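You operate a simulated robot arm through the tools that you are given. There is no shell and no other tool.

Carry out the task below with a simulated robot arm. There is one attempt and no reset: what you move stays moved.

TASK
Top the white bin up to about the red line.
Fine: by the jog button alone; fan on before any powder runs and left on; pull the gate knob out and push it shut after.
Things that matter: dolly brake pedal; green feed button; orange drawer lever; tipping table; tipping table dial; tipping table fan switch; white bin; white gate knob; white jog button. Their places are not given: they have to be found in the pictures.

It is judged by the outcome, as a careful person would: the job done as asked, and still so three seconds after it is handed in. It fails if anything else is knocked over, pushed out of place, dropped, spilled or broken.

THE ROBOT
A 6-joint arm with a two-finger parallel gripper, fixed in place. Base frame: the origin is on the floor under the middle of its stand, x ahead of it, y to its left, z up. Units: m, rad, N and s.
It reaches about 0.852 m from its shoulder. Its first joint turns from -2.007 to 2.007 rad. Payload 3.43 kg.
The tool frame sits at the grasp point between the pads (the TCP): z along the fingers, y along the line on which they close. The tips reach 0.034 m beyond it. The gripper opens to 0.128 m. The fingers are 0.024 m wide and 0.012 m thick; the gripper's body (0.048 by 0.13 m) begins 0.096 m behind the TCP.
Orientation is told as [roll, pitch, yaw] about the base's x, y, z axes, in that order, counted from this pose: with the fingers straight down and closing along the base's y, the tool's x points along the base's -x, its y along +y and its z along -z.

THE INTERFACE
- The arm moves only by the tool jog_arm. Its argument "steps" is a list that holds one entry, the list of rows, each a list of 7 numbers: the shift along the base's x, y, z in units of 50 mm (1.0 is 50 mm), then the turn, a rotation vector about the base's x, y, z in units of 5 degrees (1.0 is 5 degrees), then the closure, from 0 (fully open) to 1 (shut). In form: [[[dx, dy, dz, wx, wy, wz, grip], ...]]. A call has 1 to 20 rows; each row shifts and turns the commanded pose from where the row before left it. A call with a number of a shift or a turn outside -1 to 1 is refused whole. Each row takes 0.2 s and may step no farther than 0.05 m and 0.15 rad from the row before; otherwise, or with a gripper value out of range, the whole call is refused. Where a pose cannot be reached the arm comes as near as it can. A force on the tool above 60 N (or 10 N above the force at the start of the call, whichever is more), or a blocked arm, ends the call early, and 0.2 s more pass. Each finger travels about 0.153 m/s and halts on what it meets, pressing with about 35 N; the grip force reading is that of the motor and also rises with nothing between the fingers. The clock runs only during rows and for 0.2 s after the last one: add rows that do not move to give the fingers time. It gives the time, the measured TCP pose, the force on the tool (base axes), the opening and the grip force at its end, in the units of the frame above (readings bear some noise), with the torque about the TCP (base axes, N m) and any sound that the robot's microphone picked up.
- Cameras (640 x 400 px; columns grow to the right, rows downward): "scene" is fixed at [0.4105, -0.5123, 1.1641]; the picture's right is [1.00, -0.09, 0.00], its down [-0.05, -0.53, -0.85] and it looks along [0.08, 0.84, -0.53] (base axes); focal length 321 px, centre (320, 200). "wrist" rides on the gripper at [0.076, -0.011, -0.16] in the tool frame; the picture's right is [0.15, 0.99, 0.00], its down [-0.88, 0.13, -0.46] and it looks along [-0.45, 0.07, 0.89] (tool axes); focal length 234 px, centre (320, 200).
- get_image(camera): a new picture of that camera. It takes no simulated time.
- lift_body(by): slides the trunk up (or, below 0, down) by that many m; the arm rides with it, the base frame stays. It gives what a move gives, with no picture.
- point_at(camera, pixels): there is no depth. For up to 12 entries [column, row, z] of the newest picture of that camera ("zoom" is the newest enlarged one), the place [x, y] in the base frame at which the ray of that pixel passes the height z, good to about 0.002 m, but the place of the scene camera against the robot may be out by one fixed shift of up to 0.025 m in any direction. It takes no simulated time.
- inspect(camera, box): a new picture of the part [left, top, right, bottom] of that camera's present view, enlarged. It takes no simulated time.
- job_done(): hands the job in; it is judged then, once.

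Leave the gripper open and the arm clear of the work at the hand-in unless told otherwise.

The tools are called after "Call:" as a command line: name --argument value ..., lists and objects as JSON in quotes. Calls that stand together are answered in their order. jog_arm: Moves the arm, as the interface text tells. Its arguments: {"type":"object","properties":{"steps":{"type":"array","items":{"type":"array","items":{"type":"array","items":{"type":"number"}}}}},"required":["steps"]} The other tools are called the same way: lift_body (by) moves the trunk up or down; get_image (camera) takes a picture; point_at (camera, pixels) gives the place at which the rays of pixels pass given heights; inspect (camera, box) takes an enlarged picture of a part of a camera's view; job_done () hands the job in.

At the start:

```text
clock: 0.0
eef_pos: [0.2023, 0.4323, 0.9513]
ee_rot: [0.001, -0.001, 0.0]
wrist_force: [0.7, 0.0, -0.1]
wrist_torque: [-0.01, -0.02, -0.05]
grip_width: 0.1281
gripper_force: 0.0
trunk travel left (down, up): [-0.7, 0.29]
```

scene: 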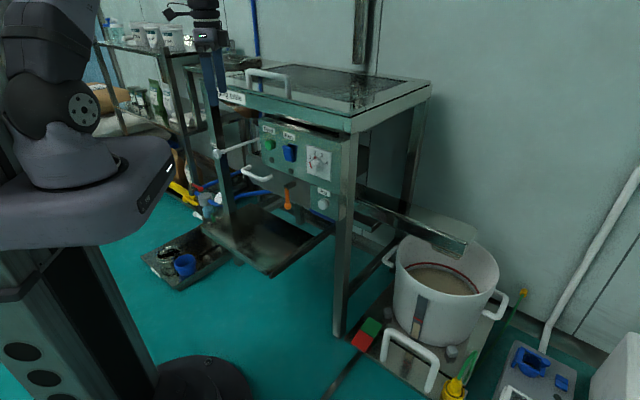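
wrist: 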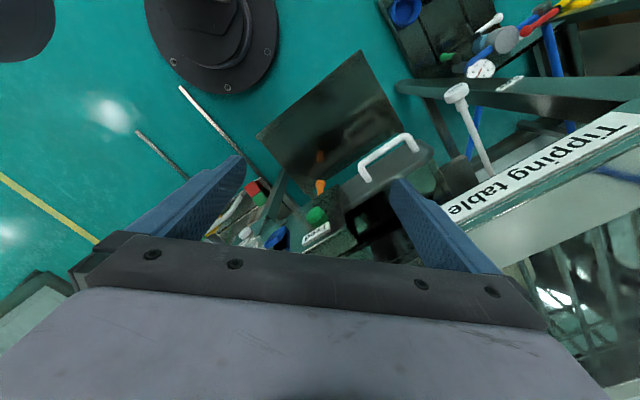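

I see a table with a front panel: green button near (268,144), blue switch at (289,152), dial at (318,161), white button at (322,204), orange lever at (288,198), and the white bin at (445,285). I'll take enlarged pictures of the panel, the bin and the gate knob area before moving anything.

Call:
inspect --camera "scene" --box '[200, 100, 360, 220]'

Call:
inspect --camera "scene" --box '[340, 200, 540, 400]'

Call:
inspect --camera "scene" --box '[180, 50, 440, 210]'

Call:
inspect --camera "scene" --box '[130, 150, 330, 290]'

```text
3.33 times, centred on (280, 160) of scene
```

zoom: 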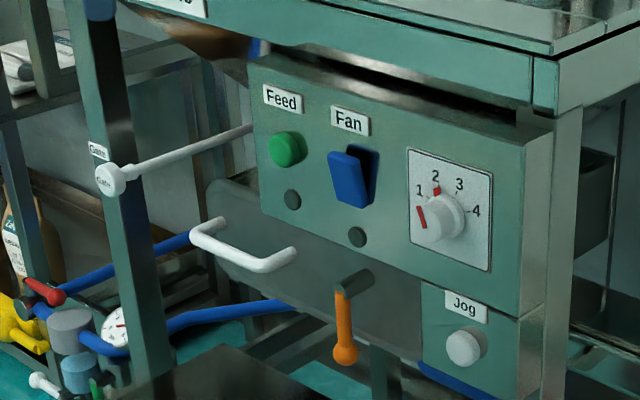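

```text
2.00 times, centred on (440, 300) of scene
```

zoom: 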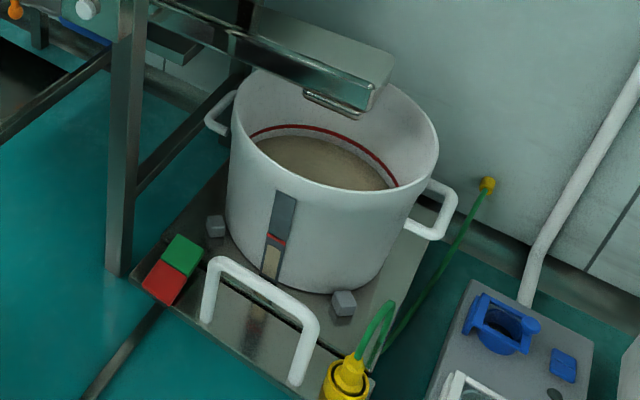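

```text
2.46 times, centred on (310, 130) of scene
```

zoom: 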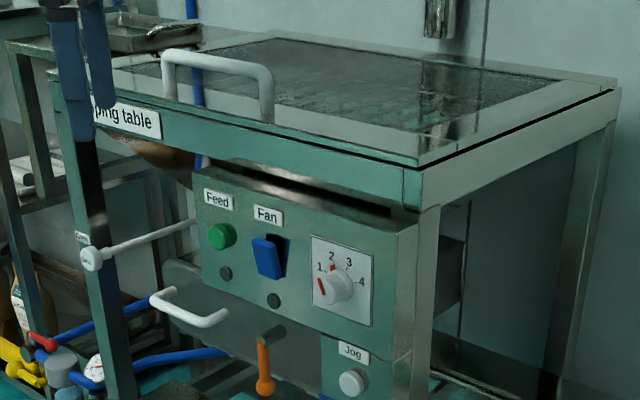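

```text
2.86 times, centred on (230, 220) of scene
```

zoom: 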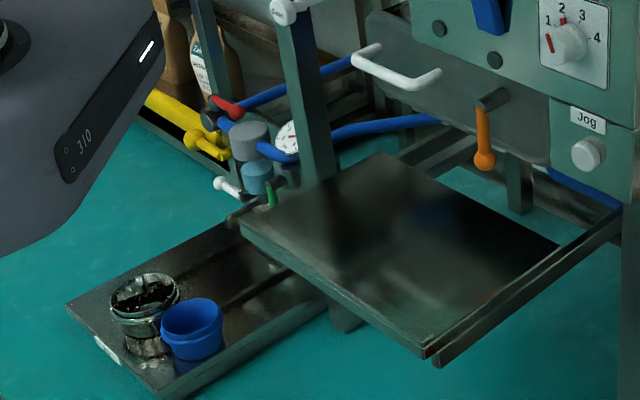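

The panel is clear: Feed (green), Fan (blue rocker), a dial, Jog (white), the gate knob on a rod at left, and a drawer lever hanging below. I'll look closer at the dial, the fan switch, the bin's sight window and the dolly pedal.

Call:
inspect --camera "scene" --box '[260, 125, 340, 175]'

Call:
inspect --camera "scene" --box '[400, 250, 480, 300]'

Call:
inspect --camera "scene" --box '[400, 285, 480, 345]'

Call:
inspect --camera "scene" --box '[345, 180, 485, 260]'

Call:
inspect --camera "wrist" --box '[200, 100, 520, 260]'

```text
8.00 times, centred on (300, 150) of scene
```

zoom: 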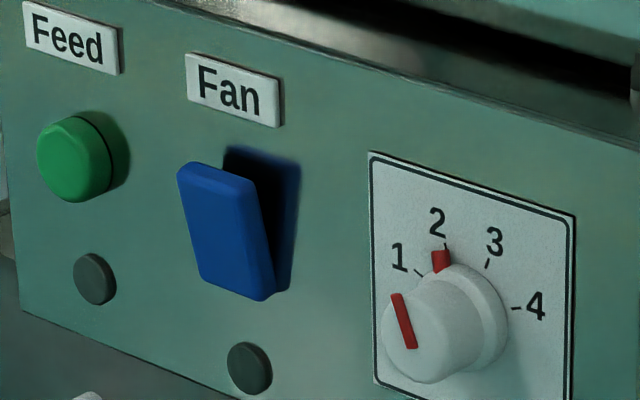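

```text
8.00 times, centred on (440, 275) of scene
```

zoom: 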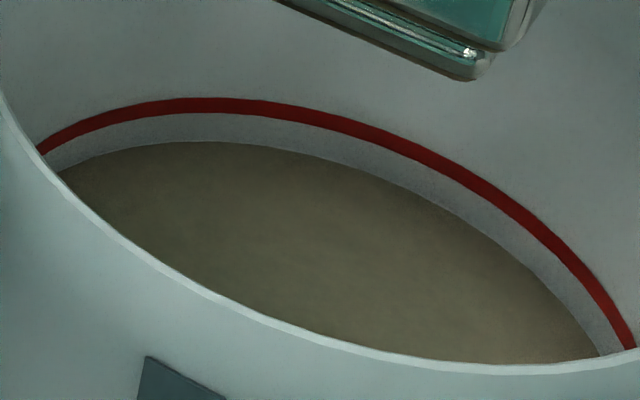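

```text
6.67 times, centred on (440, 315) of scene
```

zoom: 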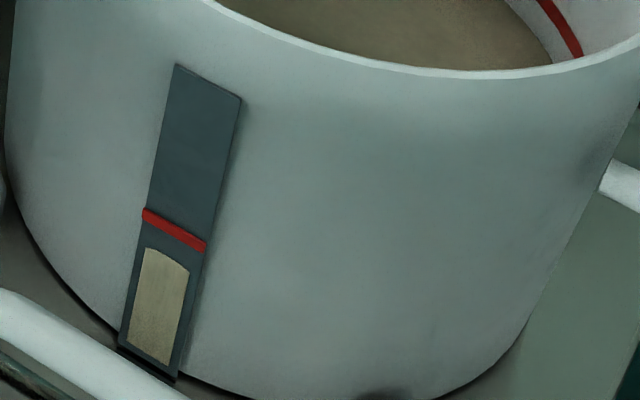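

```text
4.57 times, centred on (415, 220) of scene
```

zoom: 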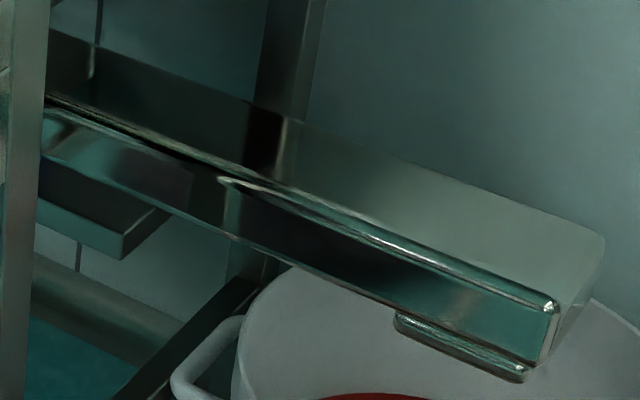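

```text
2.00 times, centred on (360, 180) of wrist
```

zoom: 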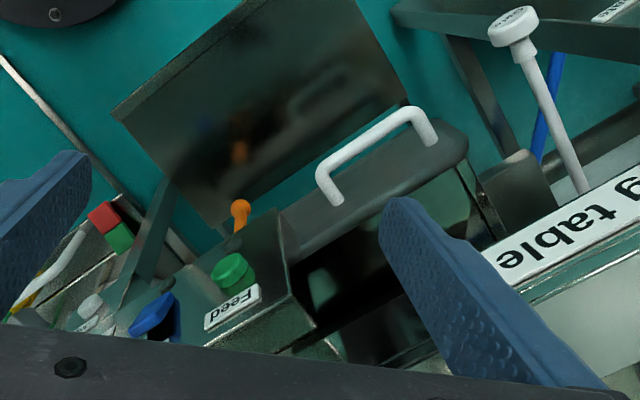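

The dial pointer seems to stand at the red-marked 2, the fan rocker has its top standing out (lamp dark, so off), and the bin level sits below the red line. The table front is turned about 45° toward the robot. I'll back the hand off from the table and yaw it +45° so it faces the panel squarely, keeping the fingers high.

Call:
jog_arm --steps '[[[0, -0.5, 0, 0, 0, 1, 0], [0, -0.5, 0, 0, 0, 1, 0], [0, -0.5, 0, 0, 0, 1, 0], [0, -0.5, 0, 0, 0, 1, 0], [0, -0.5, 0, 0, 0, 1, 0], [0, -0.5, 0, 0, 0, 1, 0], [0, -0.5, 0, 0, 0, 1, 0], [0, -0.5, 0, 0, 0, 1, 0], [0, -0.5, 0, 0, 0, 1, 0]]]'

```text
clock: 2.0
eef_pos: [0.2011, 0.2068, 0.9507]
ee_rot: [0.001, 0.0, 0.788]
wrist_force: [0.7, 0.5, -0.2]
wrist_torque: [0.0, 0.01, 0.03]
grip_width: 0.128
gripper_force: 0.0
trunk travel left (down, up): [-0.7, 0.29]
```

The hand is back at (0.20, 0.21) with yaw 45°. Next I'll pitch the fingers up toward the panel with rows of (1,-1,0), about 64°, and then take pictures.

Call:
jog_arm --steps '[[[0, 0, 0, 1, -1, 0, 0], [0, 0, 0, 1, -1, 0, 0], [0, 0, 0, 1, -1, 0, 0], [0, 0, 0, 1, -1, 0, 0], [0, 0, 0, 1, -1, 0, 0], [0, 0, 0, 1, -1, 0, 0], [0, 0, 0, 1, -1, 0, 0], [0, 0, 0, 1, -1, 0, 0], [0, 0, 0, 1, -1, 0, 0]]]'

Call:
get_image --camera "wrist"

Call:
get_image --camera "scene"

```text
clock: 4.0
eef_pos: [0.2673, 0.363, 1.0239]
ee_rot: [0.0, -1.109, 0.788]
wrist_force: [0.1, -0.4, 0.3]
wrist_torque: [-0.03, 0.0, 0.01]
grip_width: 0.1278
gripper_force: 0.0
out of reach, approached as far as the arm can: row 1, 2, 3, 4, 5, 6, 7, 8, 9
trunk travel left (down, up): [-0.7, 0.29]
```

```text
taken
```

wrist: 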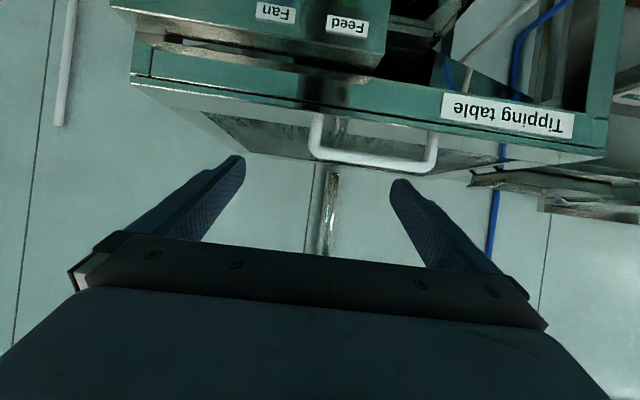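

```text
taken
```

scene: 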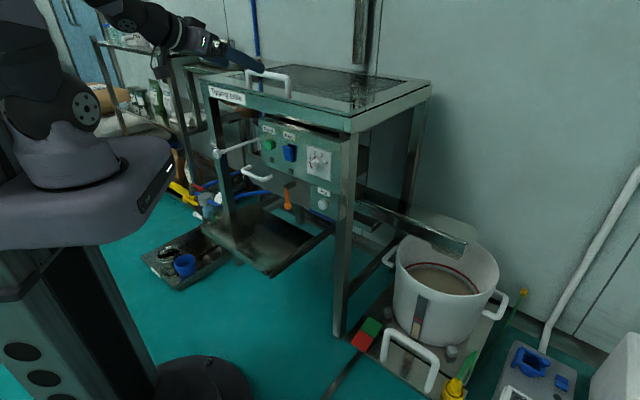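

The picture shows the pose was too close to the shoulder, so the arm stopped short at (0.267, 0.363, 1.02). The hand is clear in front of the table. Raising the trunk will give the arm room to reach down horizontally to the panel, so I'll lift by 0.2 m.

Call:
lift_body --by 0.2

```text
clock: 6.2
eef_pos: [0.2682, 0.3611, 1.2229]
ee_rot: [-0.002, -1.109, 0.785]
wrist_force: [0.2, 0.7, 0.1]
wrist_torque: [-0.02, -0.02, -0.01]
grip_width: 0.1282
gripper_force: 0.0
trunk travel left (down, up): [-0.9, 0.09]
```

The trunk is up and the TCP is at z 1.22. I'll move the hand down 0.25 m in front of the panel while finishing the pitch to horizontal, drawing back slightly from the table at the same time.

Call:
jog_arm --steps '[[[-0.1, -0.1, -1, 0, 0, 0, 0], [-0.1, -0.1, -1, 0, 0, 0, 0], [-0.1, -0.1, -1, 0.95, -0.95, 0, 0], [-0.1, -0.1, -1, 0.95, -0.95, 0, 0], [-0.1, -0.1, -1, 0.95, -0.95, 0, 0], [0, 0, 0, 0.9, -0.9, 0, 0]]]'

Call:
get_image --camera "wrist"

Call:
get_image --camera "scene"

```text
refused: row 1 steps farther than a row can; nothing moved
```

```text
taken
```

wrist: 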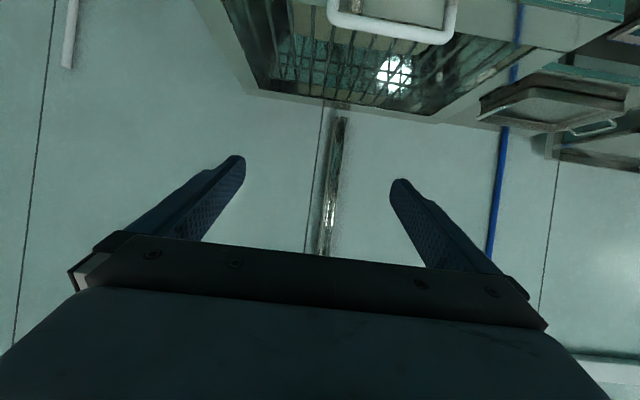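

```text
taken
```

scene: 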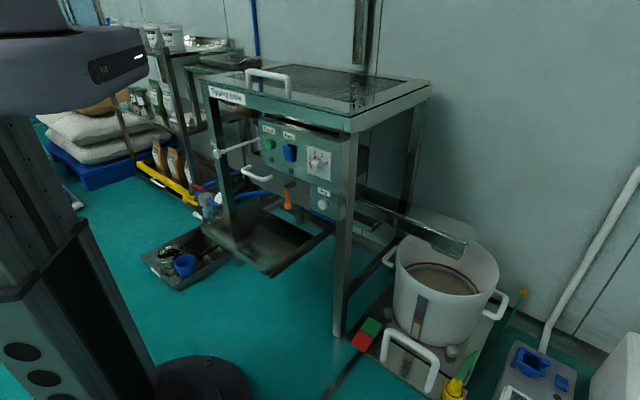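

The call was refused because the combined step length exceeded 50 mm. I'll send the same move with smaller steps.

Call:
jog_arm --steps '[[[-0.1, -0.1, -0.95, 0, 0, 0, 0], [-0.1, -0.1, -0.95, 0, 0, 0, 0], [-0.1, -0.1, -0.95, 0.95, -0.95, 0, 0], [-0.1, -0.1, -0.95, 0.95, -0.95, 0, 0], [-0.1, -0.1, -0.95, 0.95, -0.95, 0, 0], [0, 0, 0, 0.9, -0.9, 0, 0]]]'

Call:
get_image --camera "wrist"

Call:
get_image --camera "scene"

```text
clock: 7.6
eef_pos: [0.2412, 0.4987, 1.1078]
ee_rot: [-1.551, -1.56, 2.331]
wrist_force: [0.6, -0.4, -0.5]
wrist_torque: [0.0, 0.02, 0.02]
grip_width: 0.128
gripper_force: 0.1
out of reach, approached as far as the arm can: row 1, 2, 3, 4, 5, 6
trunk travel left (down, up): [-0.9, 0.09]
```

```text
taken
```

wrist: 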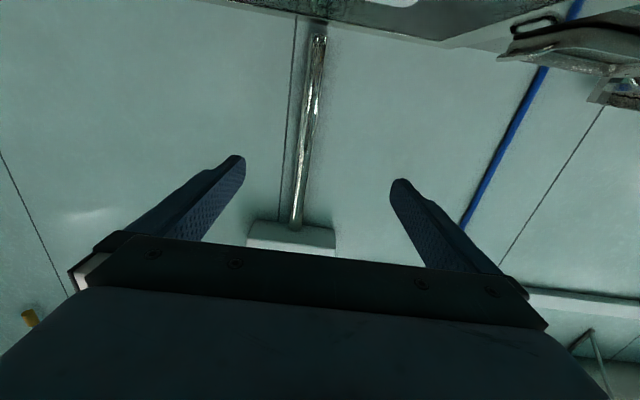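

```text
taken
```

scene: 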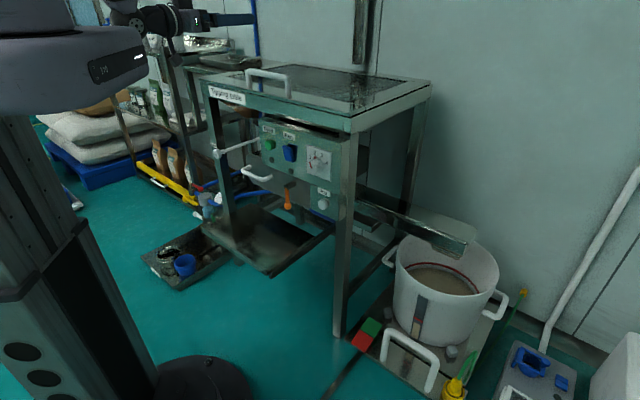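

The arm is clear but still limited: measured n is about 0.52 m in front of the body at z 1.108. I need to know whether the commanded pose tracks the measured one, so I'll make one small downward test step.

Call:
jog_arm --steps '[[[0, 0, -0.6, 0, 0, 0, 0]]]'

```text
clock: 8.0
eef_pos: [0.239, 0.5154, 1.0897]
ee_rot: [-1.401, -1.561, 2.183]
wrist_force: [0.0, 0.0, -0.5]
wrist_torque: [-0.02, 0.03, -0.01]
grip_width: 0.1279
gripper_force: 0.1
out of reach, approached as far as the arm can: row 1
trunk travel left (down, up): [-0.9, 0.09]
```

The reading is ambiguous. At z 1.09 there is nothing in front of the fingers, so I'll test a small 30 mm step toward the table to learn how the command tracks.

Call:
jog_arm --steps '[[[0.42, 0.42, 0, 0, 0, 0, 0]]]'

```text
clock: 8.4
eef_pos: [0.2606, 0.5366, 1.0881]
ee_rot: [2.054, -1.571, -1.268]
wrist_force: [0.3, -0.2, -0.4]
wrist_torque: [0.01, 0.01, 0.04]
grip_width: 0.1279
gripper_force: 0.1
trunk travel left (down, up): [-0.9, 0.09]
```

The command starts from the measured pose, and there were no reach warnings this time. The fingers are now horizontal. I'll go down 0.135 m, staying above the panel top at about 0.83, with a slight retreat.

Call:
jog_arm --steps '[[[0, 0, -0.9, 0, 0, 0, 0], [-0.1, -0.1, -0.9, 0, 0, 0, 0], [-0.2, -0.2, -0.9, 0, 0, 0, 0]]]'

Call:
get_image --camera "scene"

Call:
get_image --camera "wrist"

```text
clock: 9.2
eef_pos: [0.2393, 0.562, 0.9626]
ee_rot: [-1.712, -1.566, 2.494]
wrist_force: [-0.2, -1.1, 0.6]
wrist_torque: [-0.02, -0.01, -0.02]
grip_width: 0.128
gripper_force: 0.1
out of reach, approached as far as the arm can: row 1, 2, 3
trunk travel left (down, up): [-0.9, 0.09]
```

```text
taken
```

scene: 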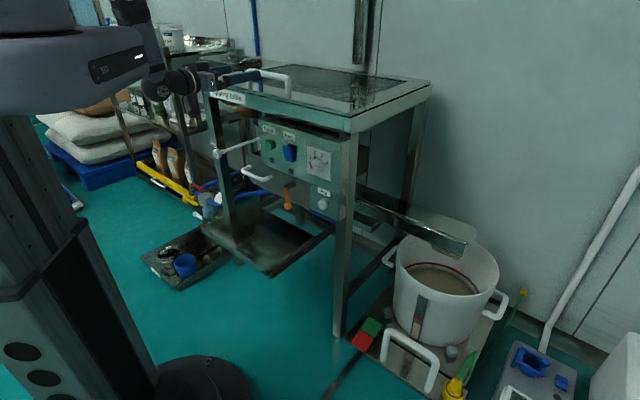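

```text
taken
```

wrist: 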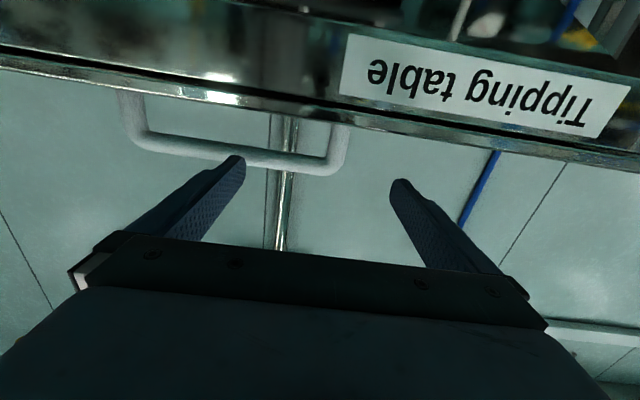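

The wrist picture shows the table edge label well clear of the fingers. Fully horizontal is awkward this close to the body, so I'll use a 45° downward tilt, which is enough to press the buttons. I'll pitch down 45° while drawing back from the table.

Call:
jog_arm --steps '[[[-0.1, -0.1, 0, -1, 1, 0, 0], [-0.2, -0.2, 0, -1, 1, 0, 0], [-0.3, -0.3, 0, -1, 1, 0, 0], [-0.3, -0.3, 0, -1, 1, 0, 0], [-0.3, -0.3, 0, -1, 1, 0, 0], [-0.3, -0.3, 0, -1, 1, 0, 0], [-0.3, -0.3, 0, -0.4, 0.4, 0, 0]]]'

Call:
get_image --camera "scene"

Call:
get_image --camera "wrist"

```text
clock: 10.8
eef_pos: [0.1475, 0.4685, 0.963]
ee_rot: [-0.003, -0.78, 0.788]
wrist_force: [0.1, -0.1, 0.5]
wrist_torque: [0.0, -0.04, -0.03]
grip_width: 0.128
gripper_force: 0.1
trunk travel left (down, up): [-0.9, 0.09]
```

```text
taken
```

scene: 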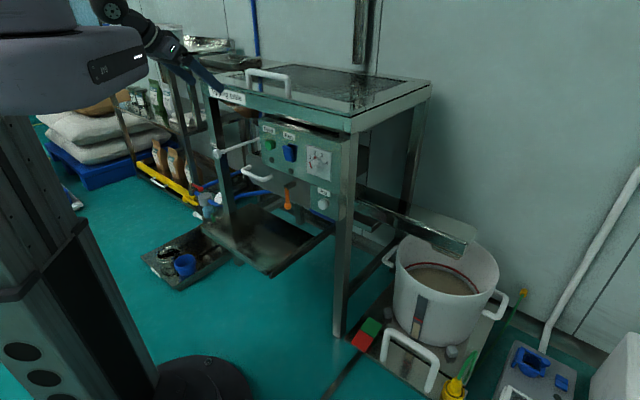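

```text
taken
```

wrist: 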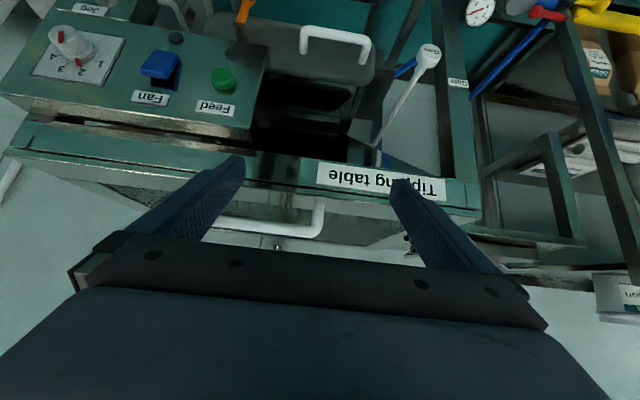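

The 45° pose reached without warnings and the wrist camera sees the panel upside down: gate knob (430,55), Feed (222,78), Fan (160,65), dial (72,45). I'll zoom in for accurate pixels and get reference rays.

Call:
inspect --camera "wrist" --box '[20, 0, 260, 150]'

Call:
inspect --camera "wrist" --box '[280, 0, 520, 150]'

Call:
point_at --camera "wrist" --pixels '[[222, 80, 0.77], [222, 80, 0.7], [160, 66, 0.77], [160, 66, 0.7], [430, 55, 0.65], [430, 55, 0.75], [72, 45, 0.77], [72, 45, 0.7]]'

```text
2.67 times, centred on (140, 75) of wrist
```

zoom: 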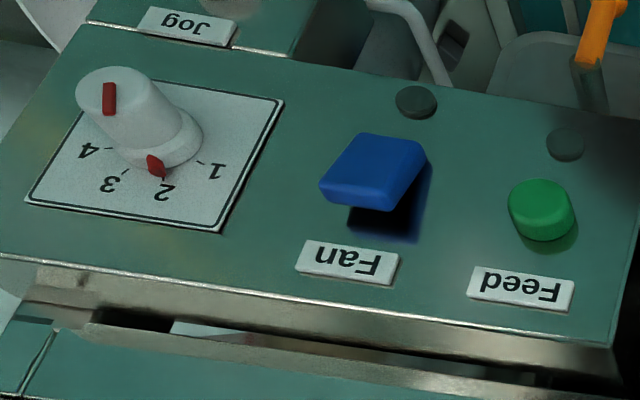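

```text
2.67 times, centred on (400, 75) of wrist
```

zoom: 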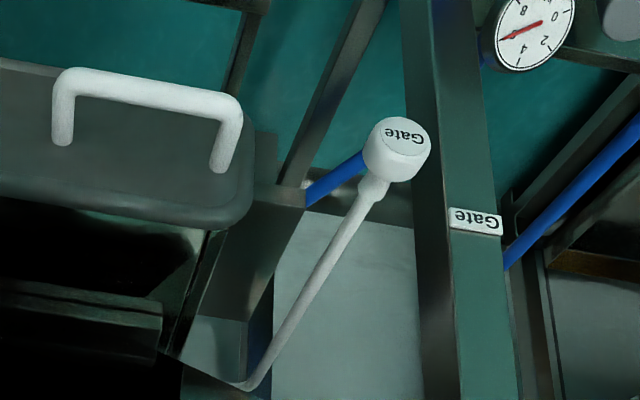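

```text
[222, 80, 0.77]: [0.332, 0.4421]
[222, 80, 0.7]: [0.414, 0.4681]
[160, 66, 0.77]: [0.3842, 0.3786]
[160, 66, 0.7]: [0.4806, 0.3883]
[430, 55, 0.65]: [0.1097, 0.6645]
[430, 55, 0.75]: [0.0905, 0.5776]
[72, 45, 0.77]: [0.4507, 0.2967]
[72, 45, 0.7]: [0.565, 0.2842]
```

The dial pointer and the red marker both stand at 2, so I'll leave it alone. The gate knob has a collar and a straight rod behind it. I'll move 0.2 m to the right along the panel for a second view of the same items to triangulate them.

Call:
jog_arm --steps '[[[0.69, -0.7, 0, 0, 0, 0, 0], [0.69, -0.7, 0, 0, 0, 0, 0], [0.69, -0.7, 0, 0, 0, 0, 0], [0.69, -0.7, 0, 0, 0, 0, 0], [0, 0, 0, 0, 0, 0, 0]]]'

Call:
get_image --camera "wrist"

Call:
get_image --camera "scene"

```text
clock: 12.0
eef_pos: [0.2879, 0.3551, 0.9928]
ee_rot: [-0.025, -0.773, 0.797]
wrist_force: [0.4, -0.7, 0.1]
wrist_torque: [-0.03, -0.01, -0.01]
grip_width: 0.1281
gripper_force: 0.1
out of reach, approached as far as the arm can: row 3, 4
trunk travel left (down, up): [-0.9, 0.09]
```

```text
taken
```

wrist: 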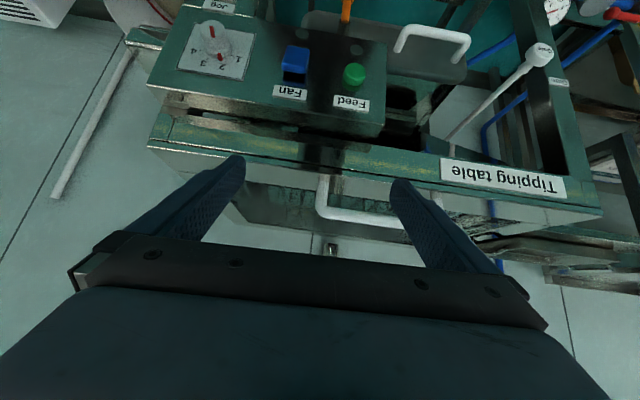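

```text
taken
```

scene: 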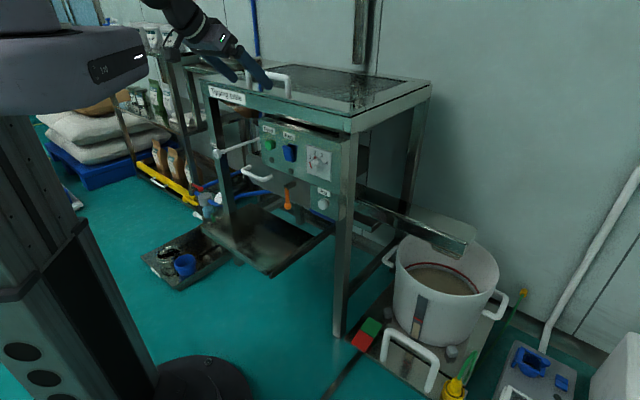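

The arm is again limited when the wrist is at shoulder height, so going lower will free it. The panel view is good: Feed (354,75), Fan (294,60), dial (212,38), gate knob (539,55). I'll zoom and take rays for triangulation.

Call:
inspect --camera "wrist" --box '[140, 0, 400, 160]'

Call:
point_at --camera "wrist" --pixels '[[354, 76, 0.77], [354, 76, 0.7], [294, 60, 0.77], [294, 60, 0.7], [539, 54, 0.65], [539, 54, 0.75], [213, 40, 0.77], [213, 40, 0.7], [346, 10, 0.65], [346, 10, 0.75]]'

Call:
point_at --camera "scene" --pixels '[[269, 144, 0.77], [269, 144, 0.7], [290, 152, 0.77], [290, 152, 0.7], [217, 154, 0.65], [217, 154, 0.75], [316, 165, 0.77], [316, 165, 0.7], [322, 204, 0.65], [322, 204, 0.6], [288, 205, 0.65], [288, 205, 0.6]]'

```text
2.46 times, centred on (270, 80) of wrist
```

zoom: 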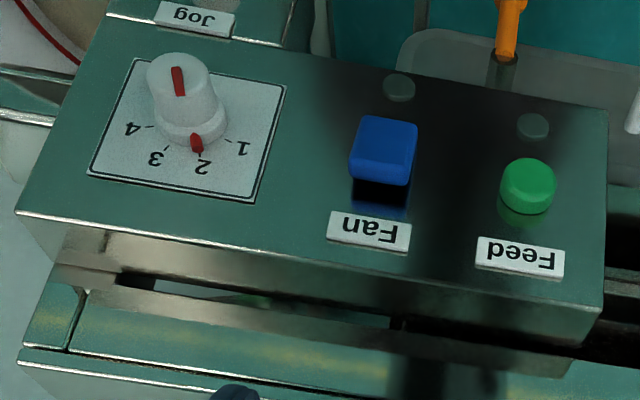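

```text
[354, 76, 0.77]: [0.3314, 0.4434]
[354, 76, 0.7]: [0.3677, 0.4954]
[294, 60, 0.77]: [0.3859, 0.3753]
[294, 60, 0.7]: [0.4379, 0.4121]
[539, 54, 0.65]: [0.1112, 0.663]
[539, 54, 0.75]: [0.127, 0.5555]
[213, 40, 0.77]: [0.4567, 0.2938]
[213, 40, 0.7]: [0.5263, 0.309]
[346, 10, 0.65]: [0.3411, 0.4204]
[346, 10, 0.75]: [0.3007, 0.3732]
```

```text
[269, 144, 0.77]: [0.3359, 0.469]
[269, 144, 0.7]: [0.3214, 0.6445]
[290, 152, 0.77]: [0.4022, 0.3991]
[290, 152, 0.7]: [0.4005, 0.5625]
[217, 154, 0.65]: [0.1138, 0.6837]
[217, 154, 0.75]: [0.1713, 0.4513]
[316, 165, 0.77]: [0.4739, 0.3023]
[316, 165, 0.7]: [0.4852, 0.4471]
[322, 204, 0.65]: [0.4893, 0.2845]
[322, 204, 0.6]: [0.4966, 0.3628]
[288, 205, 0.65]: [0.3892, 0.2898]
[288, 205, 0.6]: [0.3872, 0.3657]
```

Both wrist views agree well: Feed about (0.332, 0.443, 0.77), Fan about (0.388, 0.377, 0.766), gate knob about (0.110, 0.662, 0.654), dial about (0.464, 0.295, 0.76). I'll use the panel's edges and labels to fix the panel's exact direction.

Call:
point_at --camera "zoom" --pixels '[[17, 211, 0.82], [603, 311, 0.82], [17, 211, 0.84], [603, 311, 0.84], [369, 230, 0.8], [520, 258, 0.8], [383, 148, 0.766], [383, 175, 0.776], [398, 87, 0.74], [533, 126, 0.74]]'

Call:
point_at --camera "wrist" --pixels '[[146, 85, 0.82], [385, 126, 0.82]]'

```text
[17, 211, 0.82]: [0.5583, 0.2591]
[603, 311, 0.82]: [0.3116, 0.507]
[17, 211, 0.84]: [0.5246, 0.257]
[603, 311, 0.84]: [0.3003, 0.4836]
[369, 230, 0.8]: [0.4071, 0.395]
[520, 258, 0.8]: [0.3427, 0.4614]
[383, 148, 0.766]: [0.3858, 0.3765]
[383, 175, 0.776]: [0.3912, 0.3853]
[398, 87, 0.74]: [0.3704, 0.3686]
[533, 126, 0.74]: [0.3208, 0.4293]
```

```text
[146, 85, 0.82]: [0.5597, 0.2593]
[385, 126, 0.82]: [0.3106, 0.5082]
```

The panel runs at 45° (a = (0.707, -0.707)), and the rocker's upper edge stands out, so the top is what to press. I'll shut the fingers and descend to a pre-press spot about 4 cm in front of the rocker's top, at TCP z about 0.80.

Call:
jog_arm --steps '[[[0.1, -0.1, -0.9, 0, 0, 0, 1], [0.19, -0.15, -0.8, 0, 0, 0, 1], [0.19, -0.15, -0.8, 0, 0, 0, 1], [0.19, -0.15, -0.8, 0, 0, 0, 1], [0.19, -0.16, -0.64, 0, 0, 0, 1], [0, 0, 0, 0, 0, 0, 1]]]'

Call:
get_image --camera "wrist"

Call:
get_image --camera "scene"

```text
clock: 13.4
eef_pos: [0.3485, 0.4251, 0.8884]
ee_rot: [-0.042, -0.773, 0.805]
wrist_force: [-0.5, 0.6, 0.5]
wrist_torque: [0.0, 0.02, -0.01]
grip_width: 0.0
gripper_force: 33.1
out of reach, approached as far as the arm can: row 1, 2, 3, 4, 5
trunk travel left (down, up): [-0.9, 0.09]
```

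```text
taken
```

wrist: 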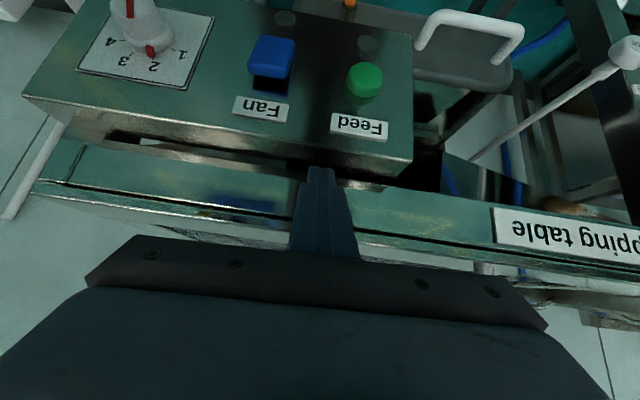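

```text
taken
```

scene: 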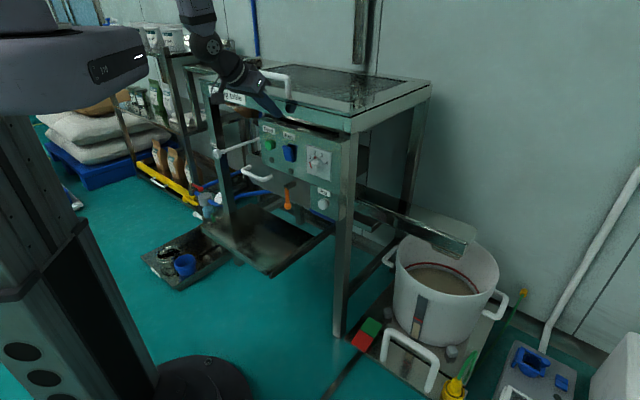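

That was a near miss: the arm couldn't follow and slid outward to just above the panel (TCP n about 0.547, z 0.888). There was no contact, with force near zero. I'll retreat up and back at once, and use a steeper tilt (30° from vertical) that suits this arm better.

Call:
jog_arm --steps '[[[-0.4, -0.4, 0.6, -0.59, 0.75, 0.04, 1], [-0.5, -0.5, 0.4, -0.59, 0.75, 0.04, 1], [-0.5, -0.5, 0, -0.59, 0.75, 0.04, 1], [0, 0, 0, 0, 0, 0, 1]]]'

```text
clock: 14.4
eef_pos: [0.2776, 0.3581, 0.9439]
ee_rot: [0.031, -0.533, 0.774]
wrist_force: [0.1, 0.0, -0.5]
wrist_torque: [0.0, -0.03, -0.06]
grip_width: 0.0003
gripper_force: 32.9
out of reach, approached as far as the arm can: row 1
trunk travel left (down, up): [-0.9, 0.09]
```

At the 30° tilt the arm follows without warnings at n 0.45, z 0.944. I'll step sideways to line up with the fan switch, staying above the panel, and check it still follows.

Call:
jog_arm --steps '[[[0.35, -0.5, 0, -0.1, -0.1, 0.05, 1], [0.35, -0.5, 0, -0.1, -0.1, 0.05, 1], [0, 0, -0.5, 0, 0, 0, 1]]]'

```text
clock: 15.2
eef_pos: [0.3148, 0.326, 0.935]
ee_rot: [-0.019, -0.524, 0.809]
wrist_force: [-0.1, 0.2, 0.2]
wrist_torque: [-0.02, 0.01, -0.02]
grip_width: 0.0
gripper_force: 32.8
out of reach, approached as far as the arm can: row 1, 2, 3
trunk travel left (down, up): [-0.9, 0.09]
```

The arm's limit is that the wrist is too near the shoulder's height. With the table this close, a lower shoulder should let the arm reach forward and down from above. The fingers are about 5 cm clear of the panel (n 0.453), so I'll lower the trunk by 0.15 m.

Call:
lift_body --by -0.15

Call:
jog_arm --steps '[[[0, 0, 0.9, 0, 0, 0, 1], [0, 0, 0.9, 0, 0, 0, 1], [0, 0, 0.9, 0, 0, 0, 1], [0, 0, 0, 0, 0, 0, 1]]]'

```text
clock: 16.9
eef_pos: [0.3147, 0.3243, 0.7836]
ee_rot: [-0.016, -0.528, 0.807]
wrist_force: [-1.4, -0.2, 0.2]
wrist_torque: [0.02, -0.02, -0.01]
grip_width: 0.0
gripper_force: 32.9
trunk travel left (down, up): [-0.75, 0.24]
```

```text
clock: 17.9
eef_pos: [0.3162, 0.3224, 0.9155]
ee_rot: [-0.045, -0.534, 0.844]
wrist_force: [-1.3, 0.5, 0.0]
wrist_torque: [0.07, -0.09, -0.04]
grip_width: 0.0003
gripper_force: 33.1
out of reach, approached as far as the arm can: row 3
trunk travel left (down, up): [-0.75, 0.24]
```

The hand followed back up to z 0.916 with only a slight orientation slip. I'll lower the trunk again in the same way and see whether the hand gets more freedom.

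Call:
lift_body --by -0.15

Call:
jog_arm --steps '[[[-0.3, -0.3, 0.6, 0, 0, 0, 1], [-0.2, -0.2, 0.6, 0, 0, 0, 1], [0, 0, 0, 0, 0, 0, 1]]]'

Call:
get_image --camera "scene"

```text
clock: 19.7
eef_pos: [0.3152, 0.3231, 0.763]
ee_rot: [-0.024, -0.528, 0.808]
wrist_force: [0.0, -0.3, 0.2]
wrist_torque: [0.02, -0.01, -0.02]
grip_width: 0.0
gripper_force: 32.8
trunk travel left (down, up): [-0.6, 0.39]
```

```text
clock: 20.5
eef_pos: [0.2912, 0.3007, 0.8225]
ee_rot: [-0.025, -0.529, 0.809]
wrist_force: [0.3, -1.0, -0.6]
wrist_torque: [-0.02, 0.02, 0.0]
grip_width: 0.0
gripper_force: 33.0
trunk travel left (down, up): [-0.6, 0.39]
```

```text
taken
```

scene: 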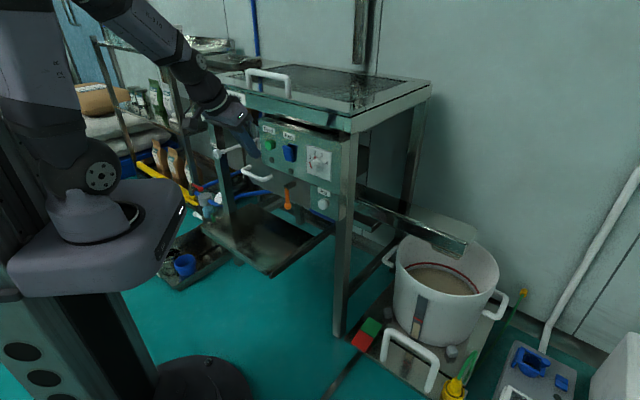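

That works: the arm reached (0.291, 0.301, 0.823) with no warnings, and the fingers now hang in front of the panel. I'll tilt up to 45° and straighten the small roll/yaw errors.

Call:
jog_arm --steps '[[[-0.1, -0.1, 0.1, 0.75, -0.63, -0.04, 1], [0, 0, 0, 0.75, -0.63, -0.04, 1], [0, 0, 0, 0.75, -0.63, -0.04, 1], [0, 0, 0, 0, 0, 0, 1]]]'

Call:
get_image --camera "wrist"

```text
clock: 21.5
eef_pos: [0.2952, 0.3075, 0.8375]
ee_rot: [-0.009, -0.758, 0.786]
wrist_force: [0.7, -0.5, -0.7]
wrist_torque: [0.02, -0.04, 0.04]
grip_width: 0.0
gripper_force: 32.5
out of reach, approached as far as the arm can: row 2, 3
trunk travel left (down, up): [-0.6, 0.39]
```

```text
taken
```

wrist: 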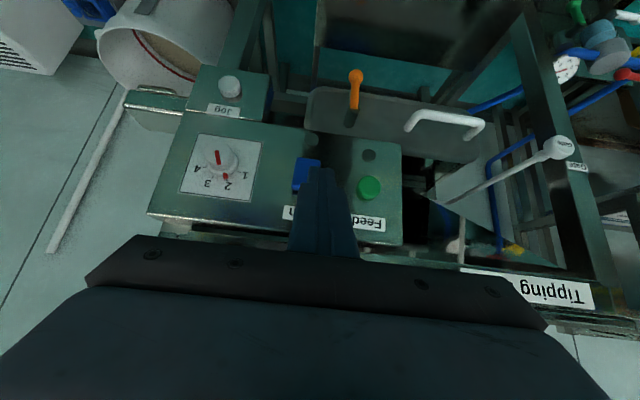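

The tilt is now 43°, at (0.295, 0.308, 0.838), and the view shows everything: Jog button (228,87), Fan (307,173), Feed (368,188), drawer lever (355,85). I'll get rays for these.

Call:
inspect --camera "wrist" --box '[140, 60, 420, 260]'

Call:
point_at --camera "wrist" --pixels '[[228, 87, 0.65], [228, 87, 0.6], [307, 173, 0.766], [307, 188, 0.78], [368, 188, 0.77], [356, 75, 0.6], [356, 75, 0.65], [222, 110, 0.65], [218, 157, 0.76], [562, 146, 0.654]]'

```text
2.00 times, centred on (280, 160) of wrist
```

zoom: 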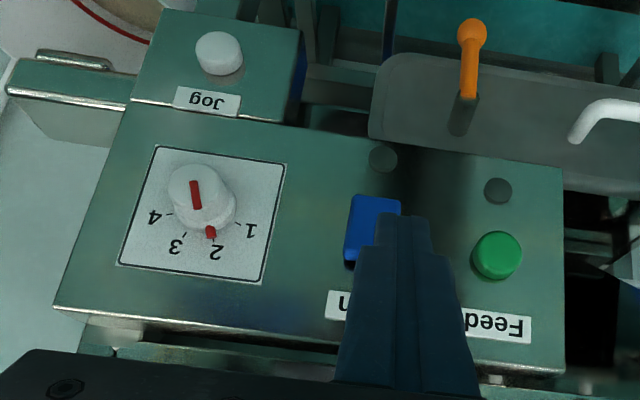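

```text
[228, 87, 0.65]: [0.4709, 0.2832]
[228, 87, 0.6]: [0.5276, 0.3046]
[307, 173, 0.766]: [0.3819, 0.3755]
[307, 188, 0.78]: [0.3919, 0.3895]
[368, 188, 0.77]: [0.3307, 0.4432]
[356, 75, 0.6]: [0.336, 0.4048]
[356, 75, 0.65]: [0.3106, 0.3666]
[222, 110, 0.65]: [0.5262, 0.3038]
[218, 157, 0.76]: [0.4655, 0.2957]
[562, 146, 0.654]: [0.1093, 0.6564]
```

Readings are consistent across views. Jog comes out at about (0.489, 0.290, 0.633) and the fan rocker centre at about (0.386, 0.377, 0.766) with its top near z 0.785. I'll go to the pre-press spot in front of the rocker's upper half, about 4 cm away.

Call:
jog_arm --steps '[[[0.25, 0.11, -0.4, 0, 0, 0, 1], [0.25, 0.11, -0.38, 0, 0, 0, 1], [0.25, 0.11, 0, 0, 0, 0, 1], [0, 0, 0, 0, 0, 0, 1]]]'

Call:
get_image --camera "wrist"

Call:
inspect --camera "scene" --box '[200, 80, 360, 220]'

```text
clock: 22.5
eef_pos: [0.3308, 0.3229, 0.8066]
ee_rot: [0.002, -0.786, 0.781]
wrist_force: [0.1, -0.5, 0.3]
wrist_torque: [0.01, 0.03, -0.01]
grip_width: 0.0001
gripper_force: 32.7
out of reach, approached as far as the arm can: row 1
trunk travel left (down, up): [-0.6, 0.39]
```

```text
taken
```

wrist: 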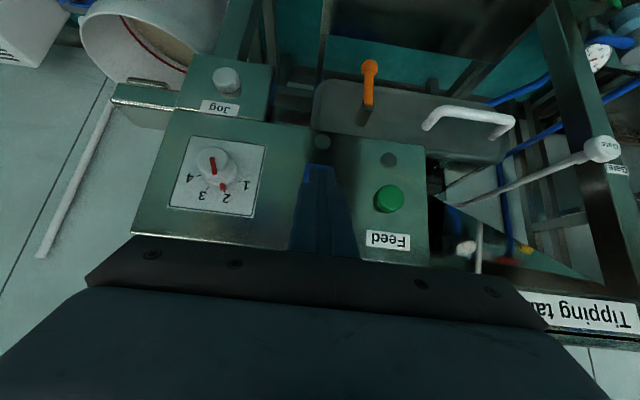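

```text
2.86 times, centred on (280, 150) of scene
```

zoom: 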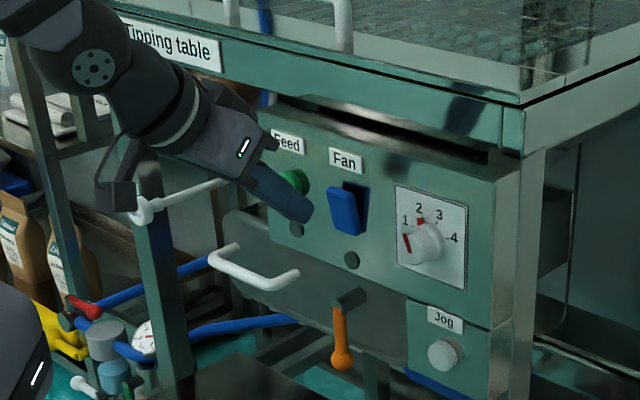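

The fingertips are level with the rocker and slightly high. I'll come down 13 mm to the upper half (contact height about 0.778), advance 35 mm along the panel normal toward light contact, and read the force.

Call:
jog_arm --steps '[[[0, 0, -0.26, 0, 0, 0, 1], [0.2, 0.2, 0, 0, 0, 0, 1], [0.2, 0.2, 0, 0, 0, 0, 1], [0.1, 0.1, 0, 0, 0, 0, 1]]]'

Call:
inspect --camera "scene" --box '[230, 110, 350, 190]'

```text
clock: 23.5
eef_pos: [0.3576, 0.3491, 0.7939]
ee_rot: [-0.001, -0.783, 0.783]
wrist_force: [-1.0, -0.9, 0.1]
wrist_torque: [0.0, 0.01, 0.01]
grip_width: 0.0
gripper_force: 33.0
trunk travel left (down, up): [-0.6, 0.39]
```

```text
5.00 times, centred on (290, 150) of scene
```

zoom: 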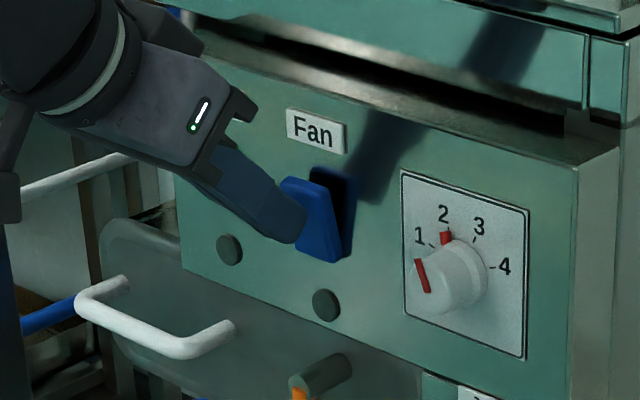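

The fingertips are just in front of the rocker's face with no real force yet. I'll keep pushing along the normal in 5 mm rows.

Call:
jog_arm --steps '[[[0.07, 0.07, 0, 0, 0, 0, 1], [0.07, 0.07, 0, 0, 0, 0, 1], [0.07, 0.07, 0, 0, 0, 0, 1]]]'

Call:
inspect --camera "scene" --box '[230, 110, 350, 190]'

```text
clock: 24.3
eef_pos: [0.3618, 0.3542, 0.7954]
ee_rot: [0.004, -0.785, 0.784]
wrist_force: [-36.5, -35.3, 25.2]
wrist_torque: [0.06, -0.02, 0.02]
grip_width: 0.0
gripper_force: 33.2
trunk travel left (down, up): [-0.6, 0.39]
heard: click
```

```text
5.00 times, centred on (290, 150) of scene
```

zoom: 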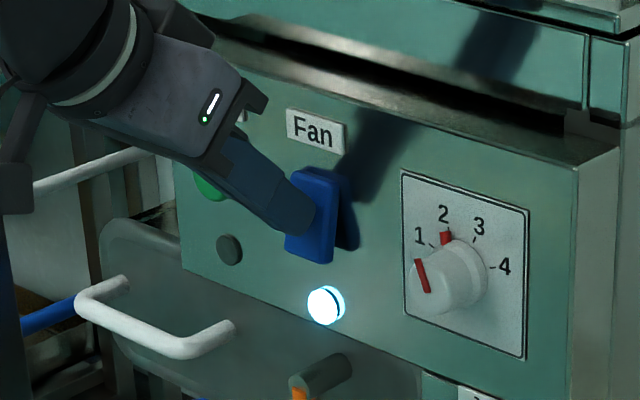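

A click was heard and the lamp under Fan is lit, so the fan is on. I'll back straight off the switch and check that it stays on.

Call:
jog_arm --steps '[[[-0.3, -0.3, 0, 0, 0, 0, 1], [-0.6, -0.6, 0, 0, 0, 0, 1], [-0.6, -0.6, 0, 0, 0, 0, 1], [0, 0, 0, 0, 0, 0, 1]]]'

Call:
inspect --camera "scene" --box '[200, 100, 360, 220]'

Call:
get_image --camera "wrist"

```text
clock: 25.3
eef_pos: [0.3194, 0.3137, 0.7973]
ee_rot: [-0.001, -0.784, 0.784]
wrist_force: [-0.6, 0.0, 0.6]
wrist_torque: [-0.01, 0.0, -0.01]
grip_width: 0.0
gripper_force: 33.5
out of reach, approached as far as the arm can: row 3
trunk travel left (down, up): [-0.6, 0.39]
```

```text
3.33 times, centred on (280, 160) of scene
```

zoom: 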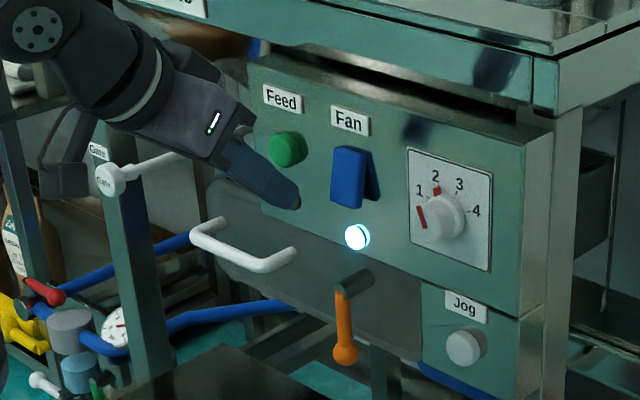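

```text
taken
```

wrist: 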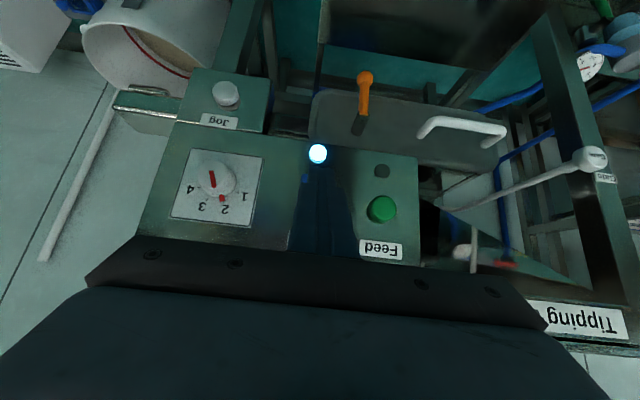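

The fan lamp stays lit. The gate is next: the knob is at (595,158) in the wrist view, with its rod running to (440,210). I'll get rays for the rod and the nearby leg to be sure of direction and clearance.

Call:
inspect --camera "wrist" --box '[430, 100, 640, 260]'

Call:
point_at --camera "wrist" --pixels '[[595, 158, 0.654], [570, 165, 0.654], [540, 176, 0.654], [500, 190, 0.654], [460, 205, 0.654], [228, 93, 0.65], [228, 93, 0.6], [607, 178, 0.66], [595, 178, 0.66], [620, 178, 0.66], [460, 122, 0.6], [460, 122, 0.55]]'

```text
2.50 times, centred on (535, 180) of wrist
```

zoom: 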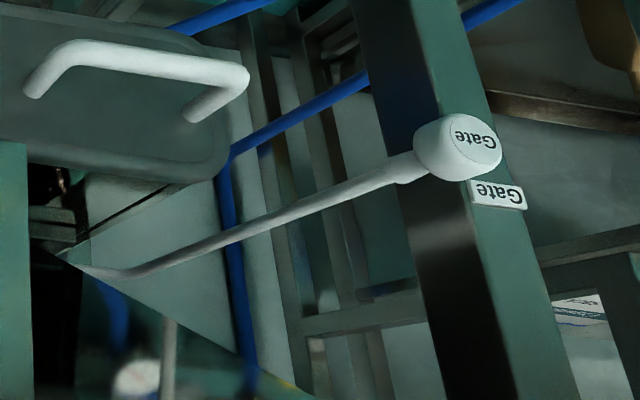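

```text
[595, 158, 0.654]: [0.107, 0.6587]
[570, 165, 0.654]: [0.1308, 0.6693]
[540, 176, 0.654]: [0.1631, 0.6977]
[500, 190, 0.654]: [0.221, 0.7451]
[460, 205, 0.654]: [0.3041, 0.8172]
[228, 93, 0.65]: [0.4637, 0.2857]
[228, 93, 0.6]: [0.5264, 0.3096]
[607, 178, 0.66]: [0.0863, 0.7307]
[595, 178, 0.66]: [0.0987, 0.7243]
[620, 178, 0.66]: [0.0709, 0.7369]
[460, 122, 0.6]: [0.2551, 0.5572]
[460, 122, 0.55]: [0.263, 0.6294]
```

The rod runs along the panel normal at z about 0.654, with the knob's face near (0.105, 0.660). I'll hook the rod just behind the knob from above with a 30° tilt. First I'll slide left along the front of the table, staying about 10 cm clear of it, lower the tilt to 30° and open the fingers to about 7 cm.

Call:
jog_arm --steps '[[[-0.69, 0.69, 0, 0, 0, 0, 1], [-0.69, 0.69, 0, 0, 0, 0, 1], [-0.69, 0.69, 0.1, -0.5, 0.5, 0, 1], [-0.69, 0.69, 0.1, -0.5, 0.5, 0, 1], [-0.69, 0.69, 0.1, -0.5, 0.5, 0, 0.45], [-0.69, 0.69, 0.1, -0.5, 0.5, 0, 0.45], [-0.69, 0.69, 0, 0, 0, 0, 0.45], [-0.69, 0.69, 0, 0, 0, 0, 0.45], [0, 0, 0, 0, 0, 0, 0.45]]]'

Call:
get_image --camera "wrist"

Call:
get_image --camera "scene"

```text
clock: 27.3
eef_pos: [0.0445, 0.5918, 0.8196]
ee_rot: [0.001, -0.538, 0.784]
wrist_force: [-0.4, -0.3, 0.5]
wrist_torque: [-0.01, -0.02, 0.02]
grip_width: 0.0704
gripper_force: 0.0
trunk travel left (down, up): [-0.6, 0.39]
```

```text
taken
```

wrist: 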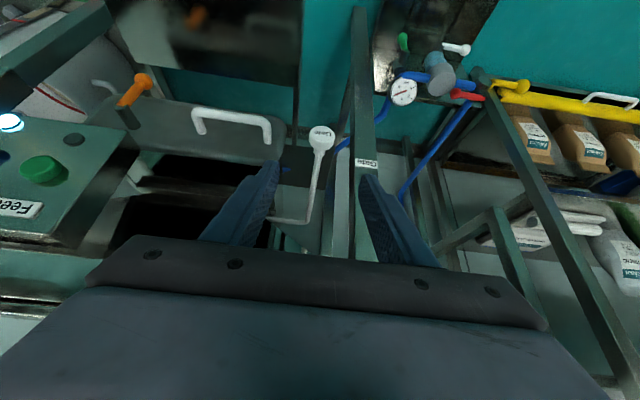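

```text
taken
```

scene: 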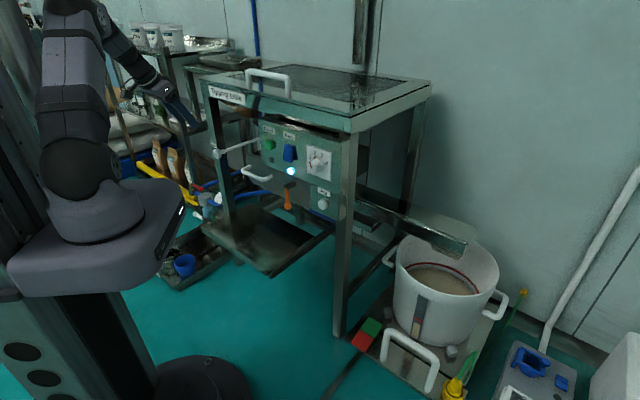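

The arm is now in front of the gate knob (n 0.45, a -0.387), with no warnings. The knob is at (321,137) and the rod runs straight behind it to a bend at (310,221). I'll zoom in and take new rays.

Call:
inspect --camera "wrist" --box '[240, 100, 400, 240]'

Call:
point_at --camera "wrist" --pixels '[[321, 133, 0.654], [321, 133, 0.62], [322, 148, 0.654], [317, 170, 0.654], [313, 195, 0.654], [310, 220, 0.654], [367, 163, 0.654], [367, 163, 0.7], [351, 175, 0.7]]'

```text
2.86 times, centred on (320, 170) of wrist
```

zoom: 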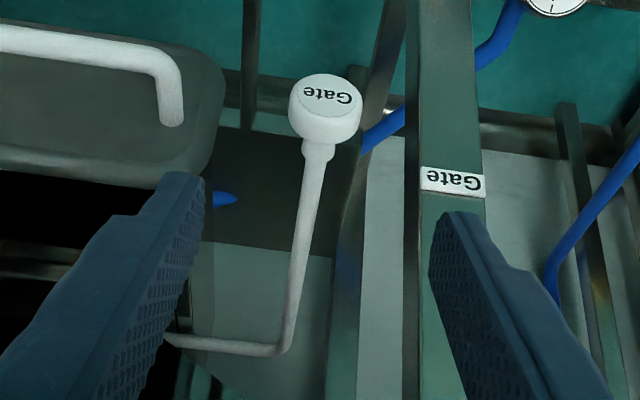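

```text
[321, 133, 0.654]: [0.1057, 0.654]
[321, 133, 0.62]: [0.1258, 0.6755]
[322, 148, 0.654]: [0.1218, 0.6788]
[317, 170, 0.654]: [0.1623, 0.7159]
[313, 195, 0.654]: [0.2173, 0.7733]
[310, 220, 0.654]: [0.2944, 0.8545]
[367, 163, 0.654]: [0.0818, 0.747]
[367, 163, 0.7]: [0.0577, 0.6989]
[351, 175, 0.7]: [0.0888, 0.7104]
```

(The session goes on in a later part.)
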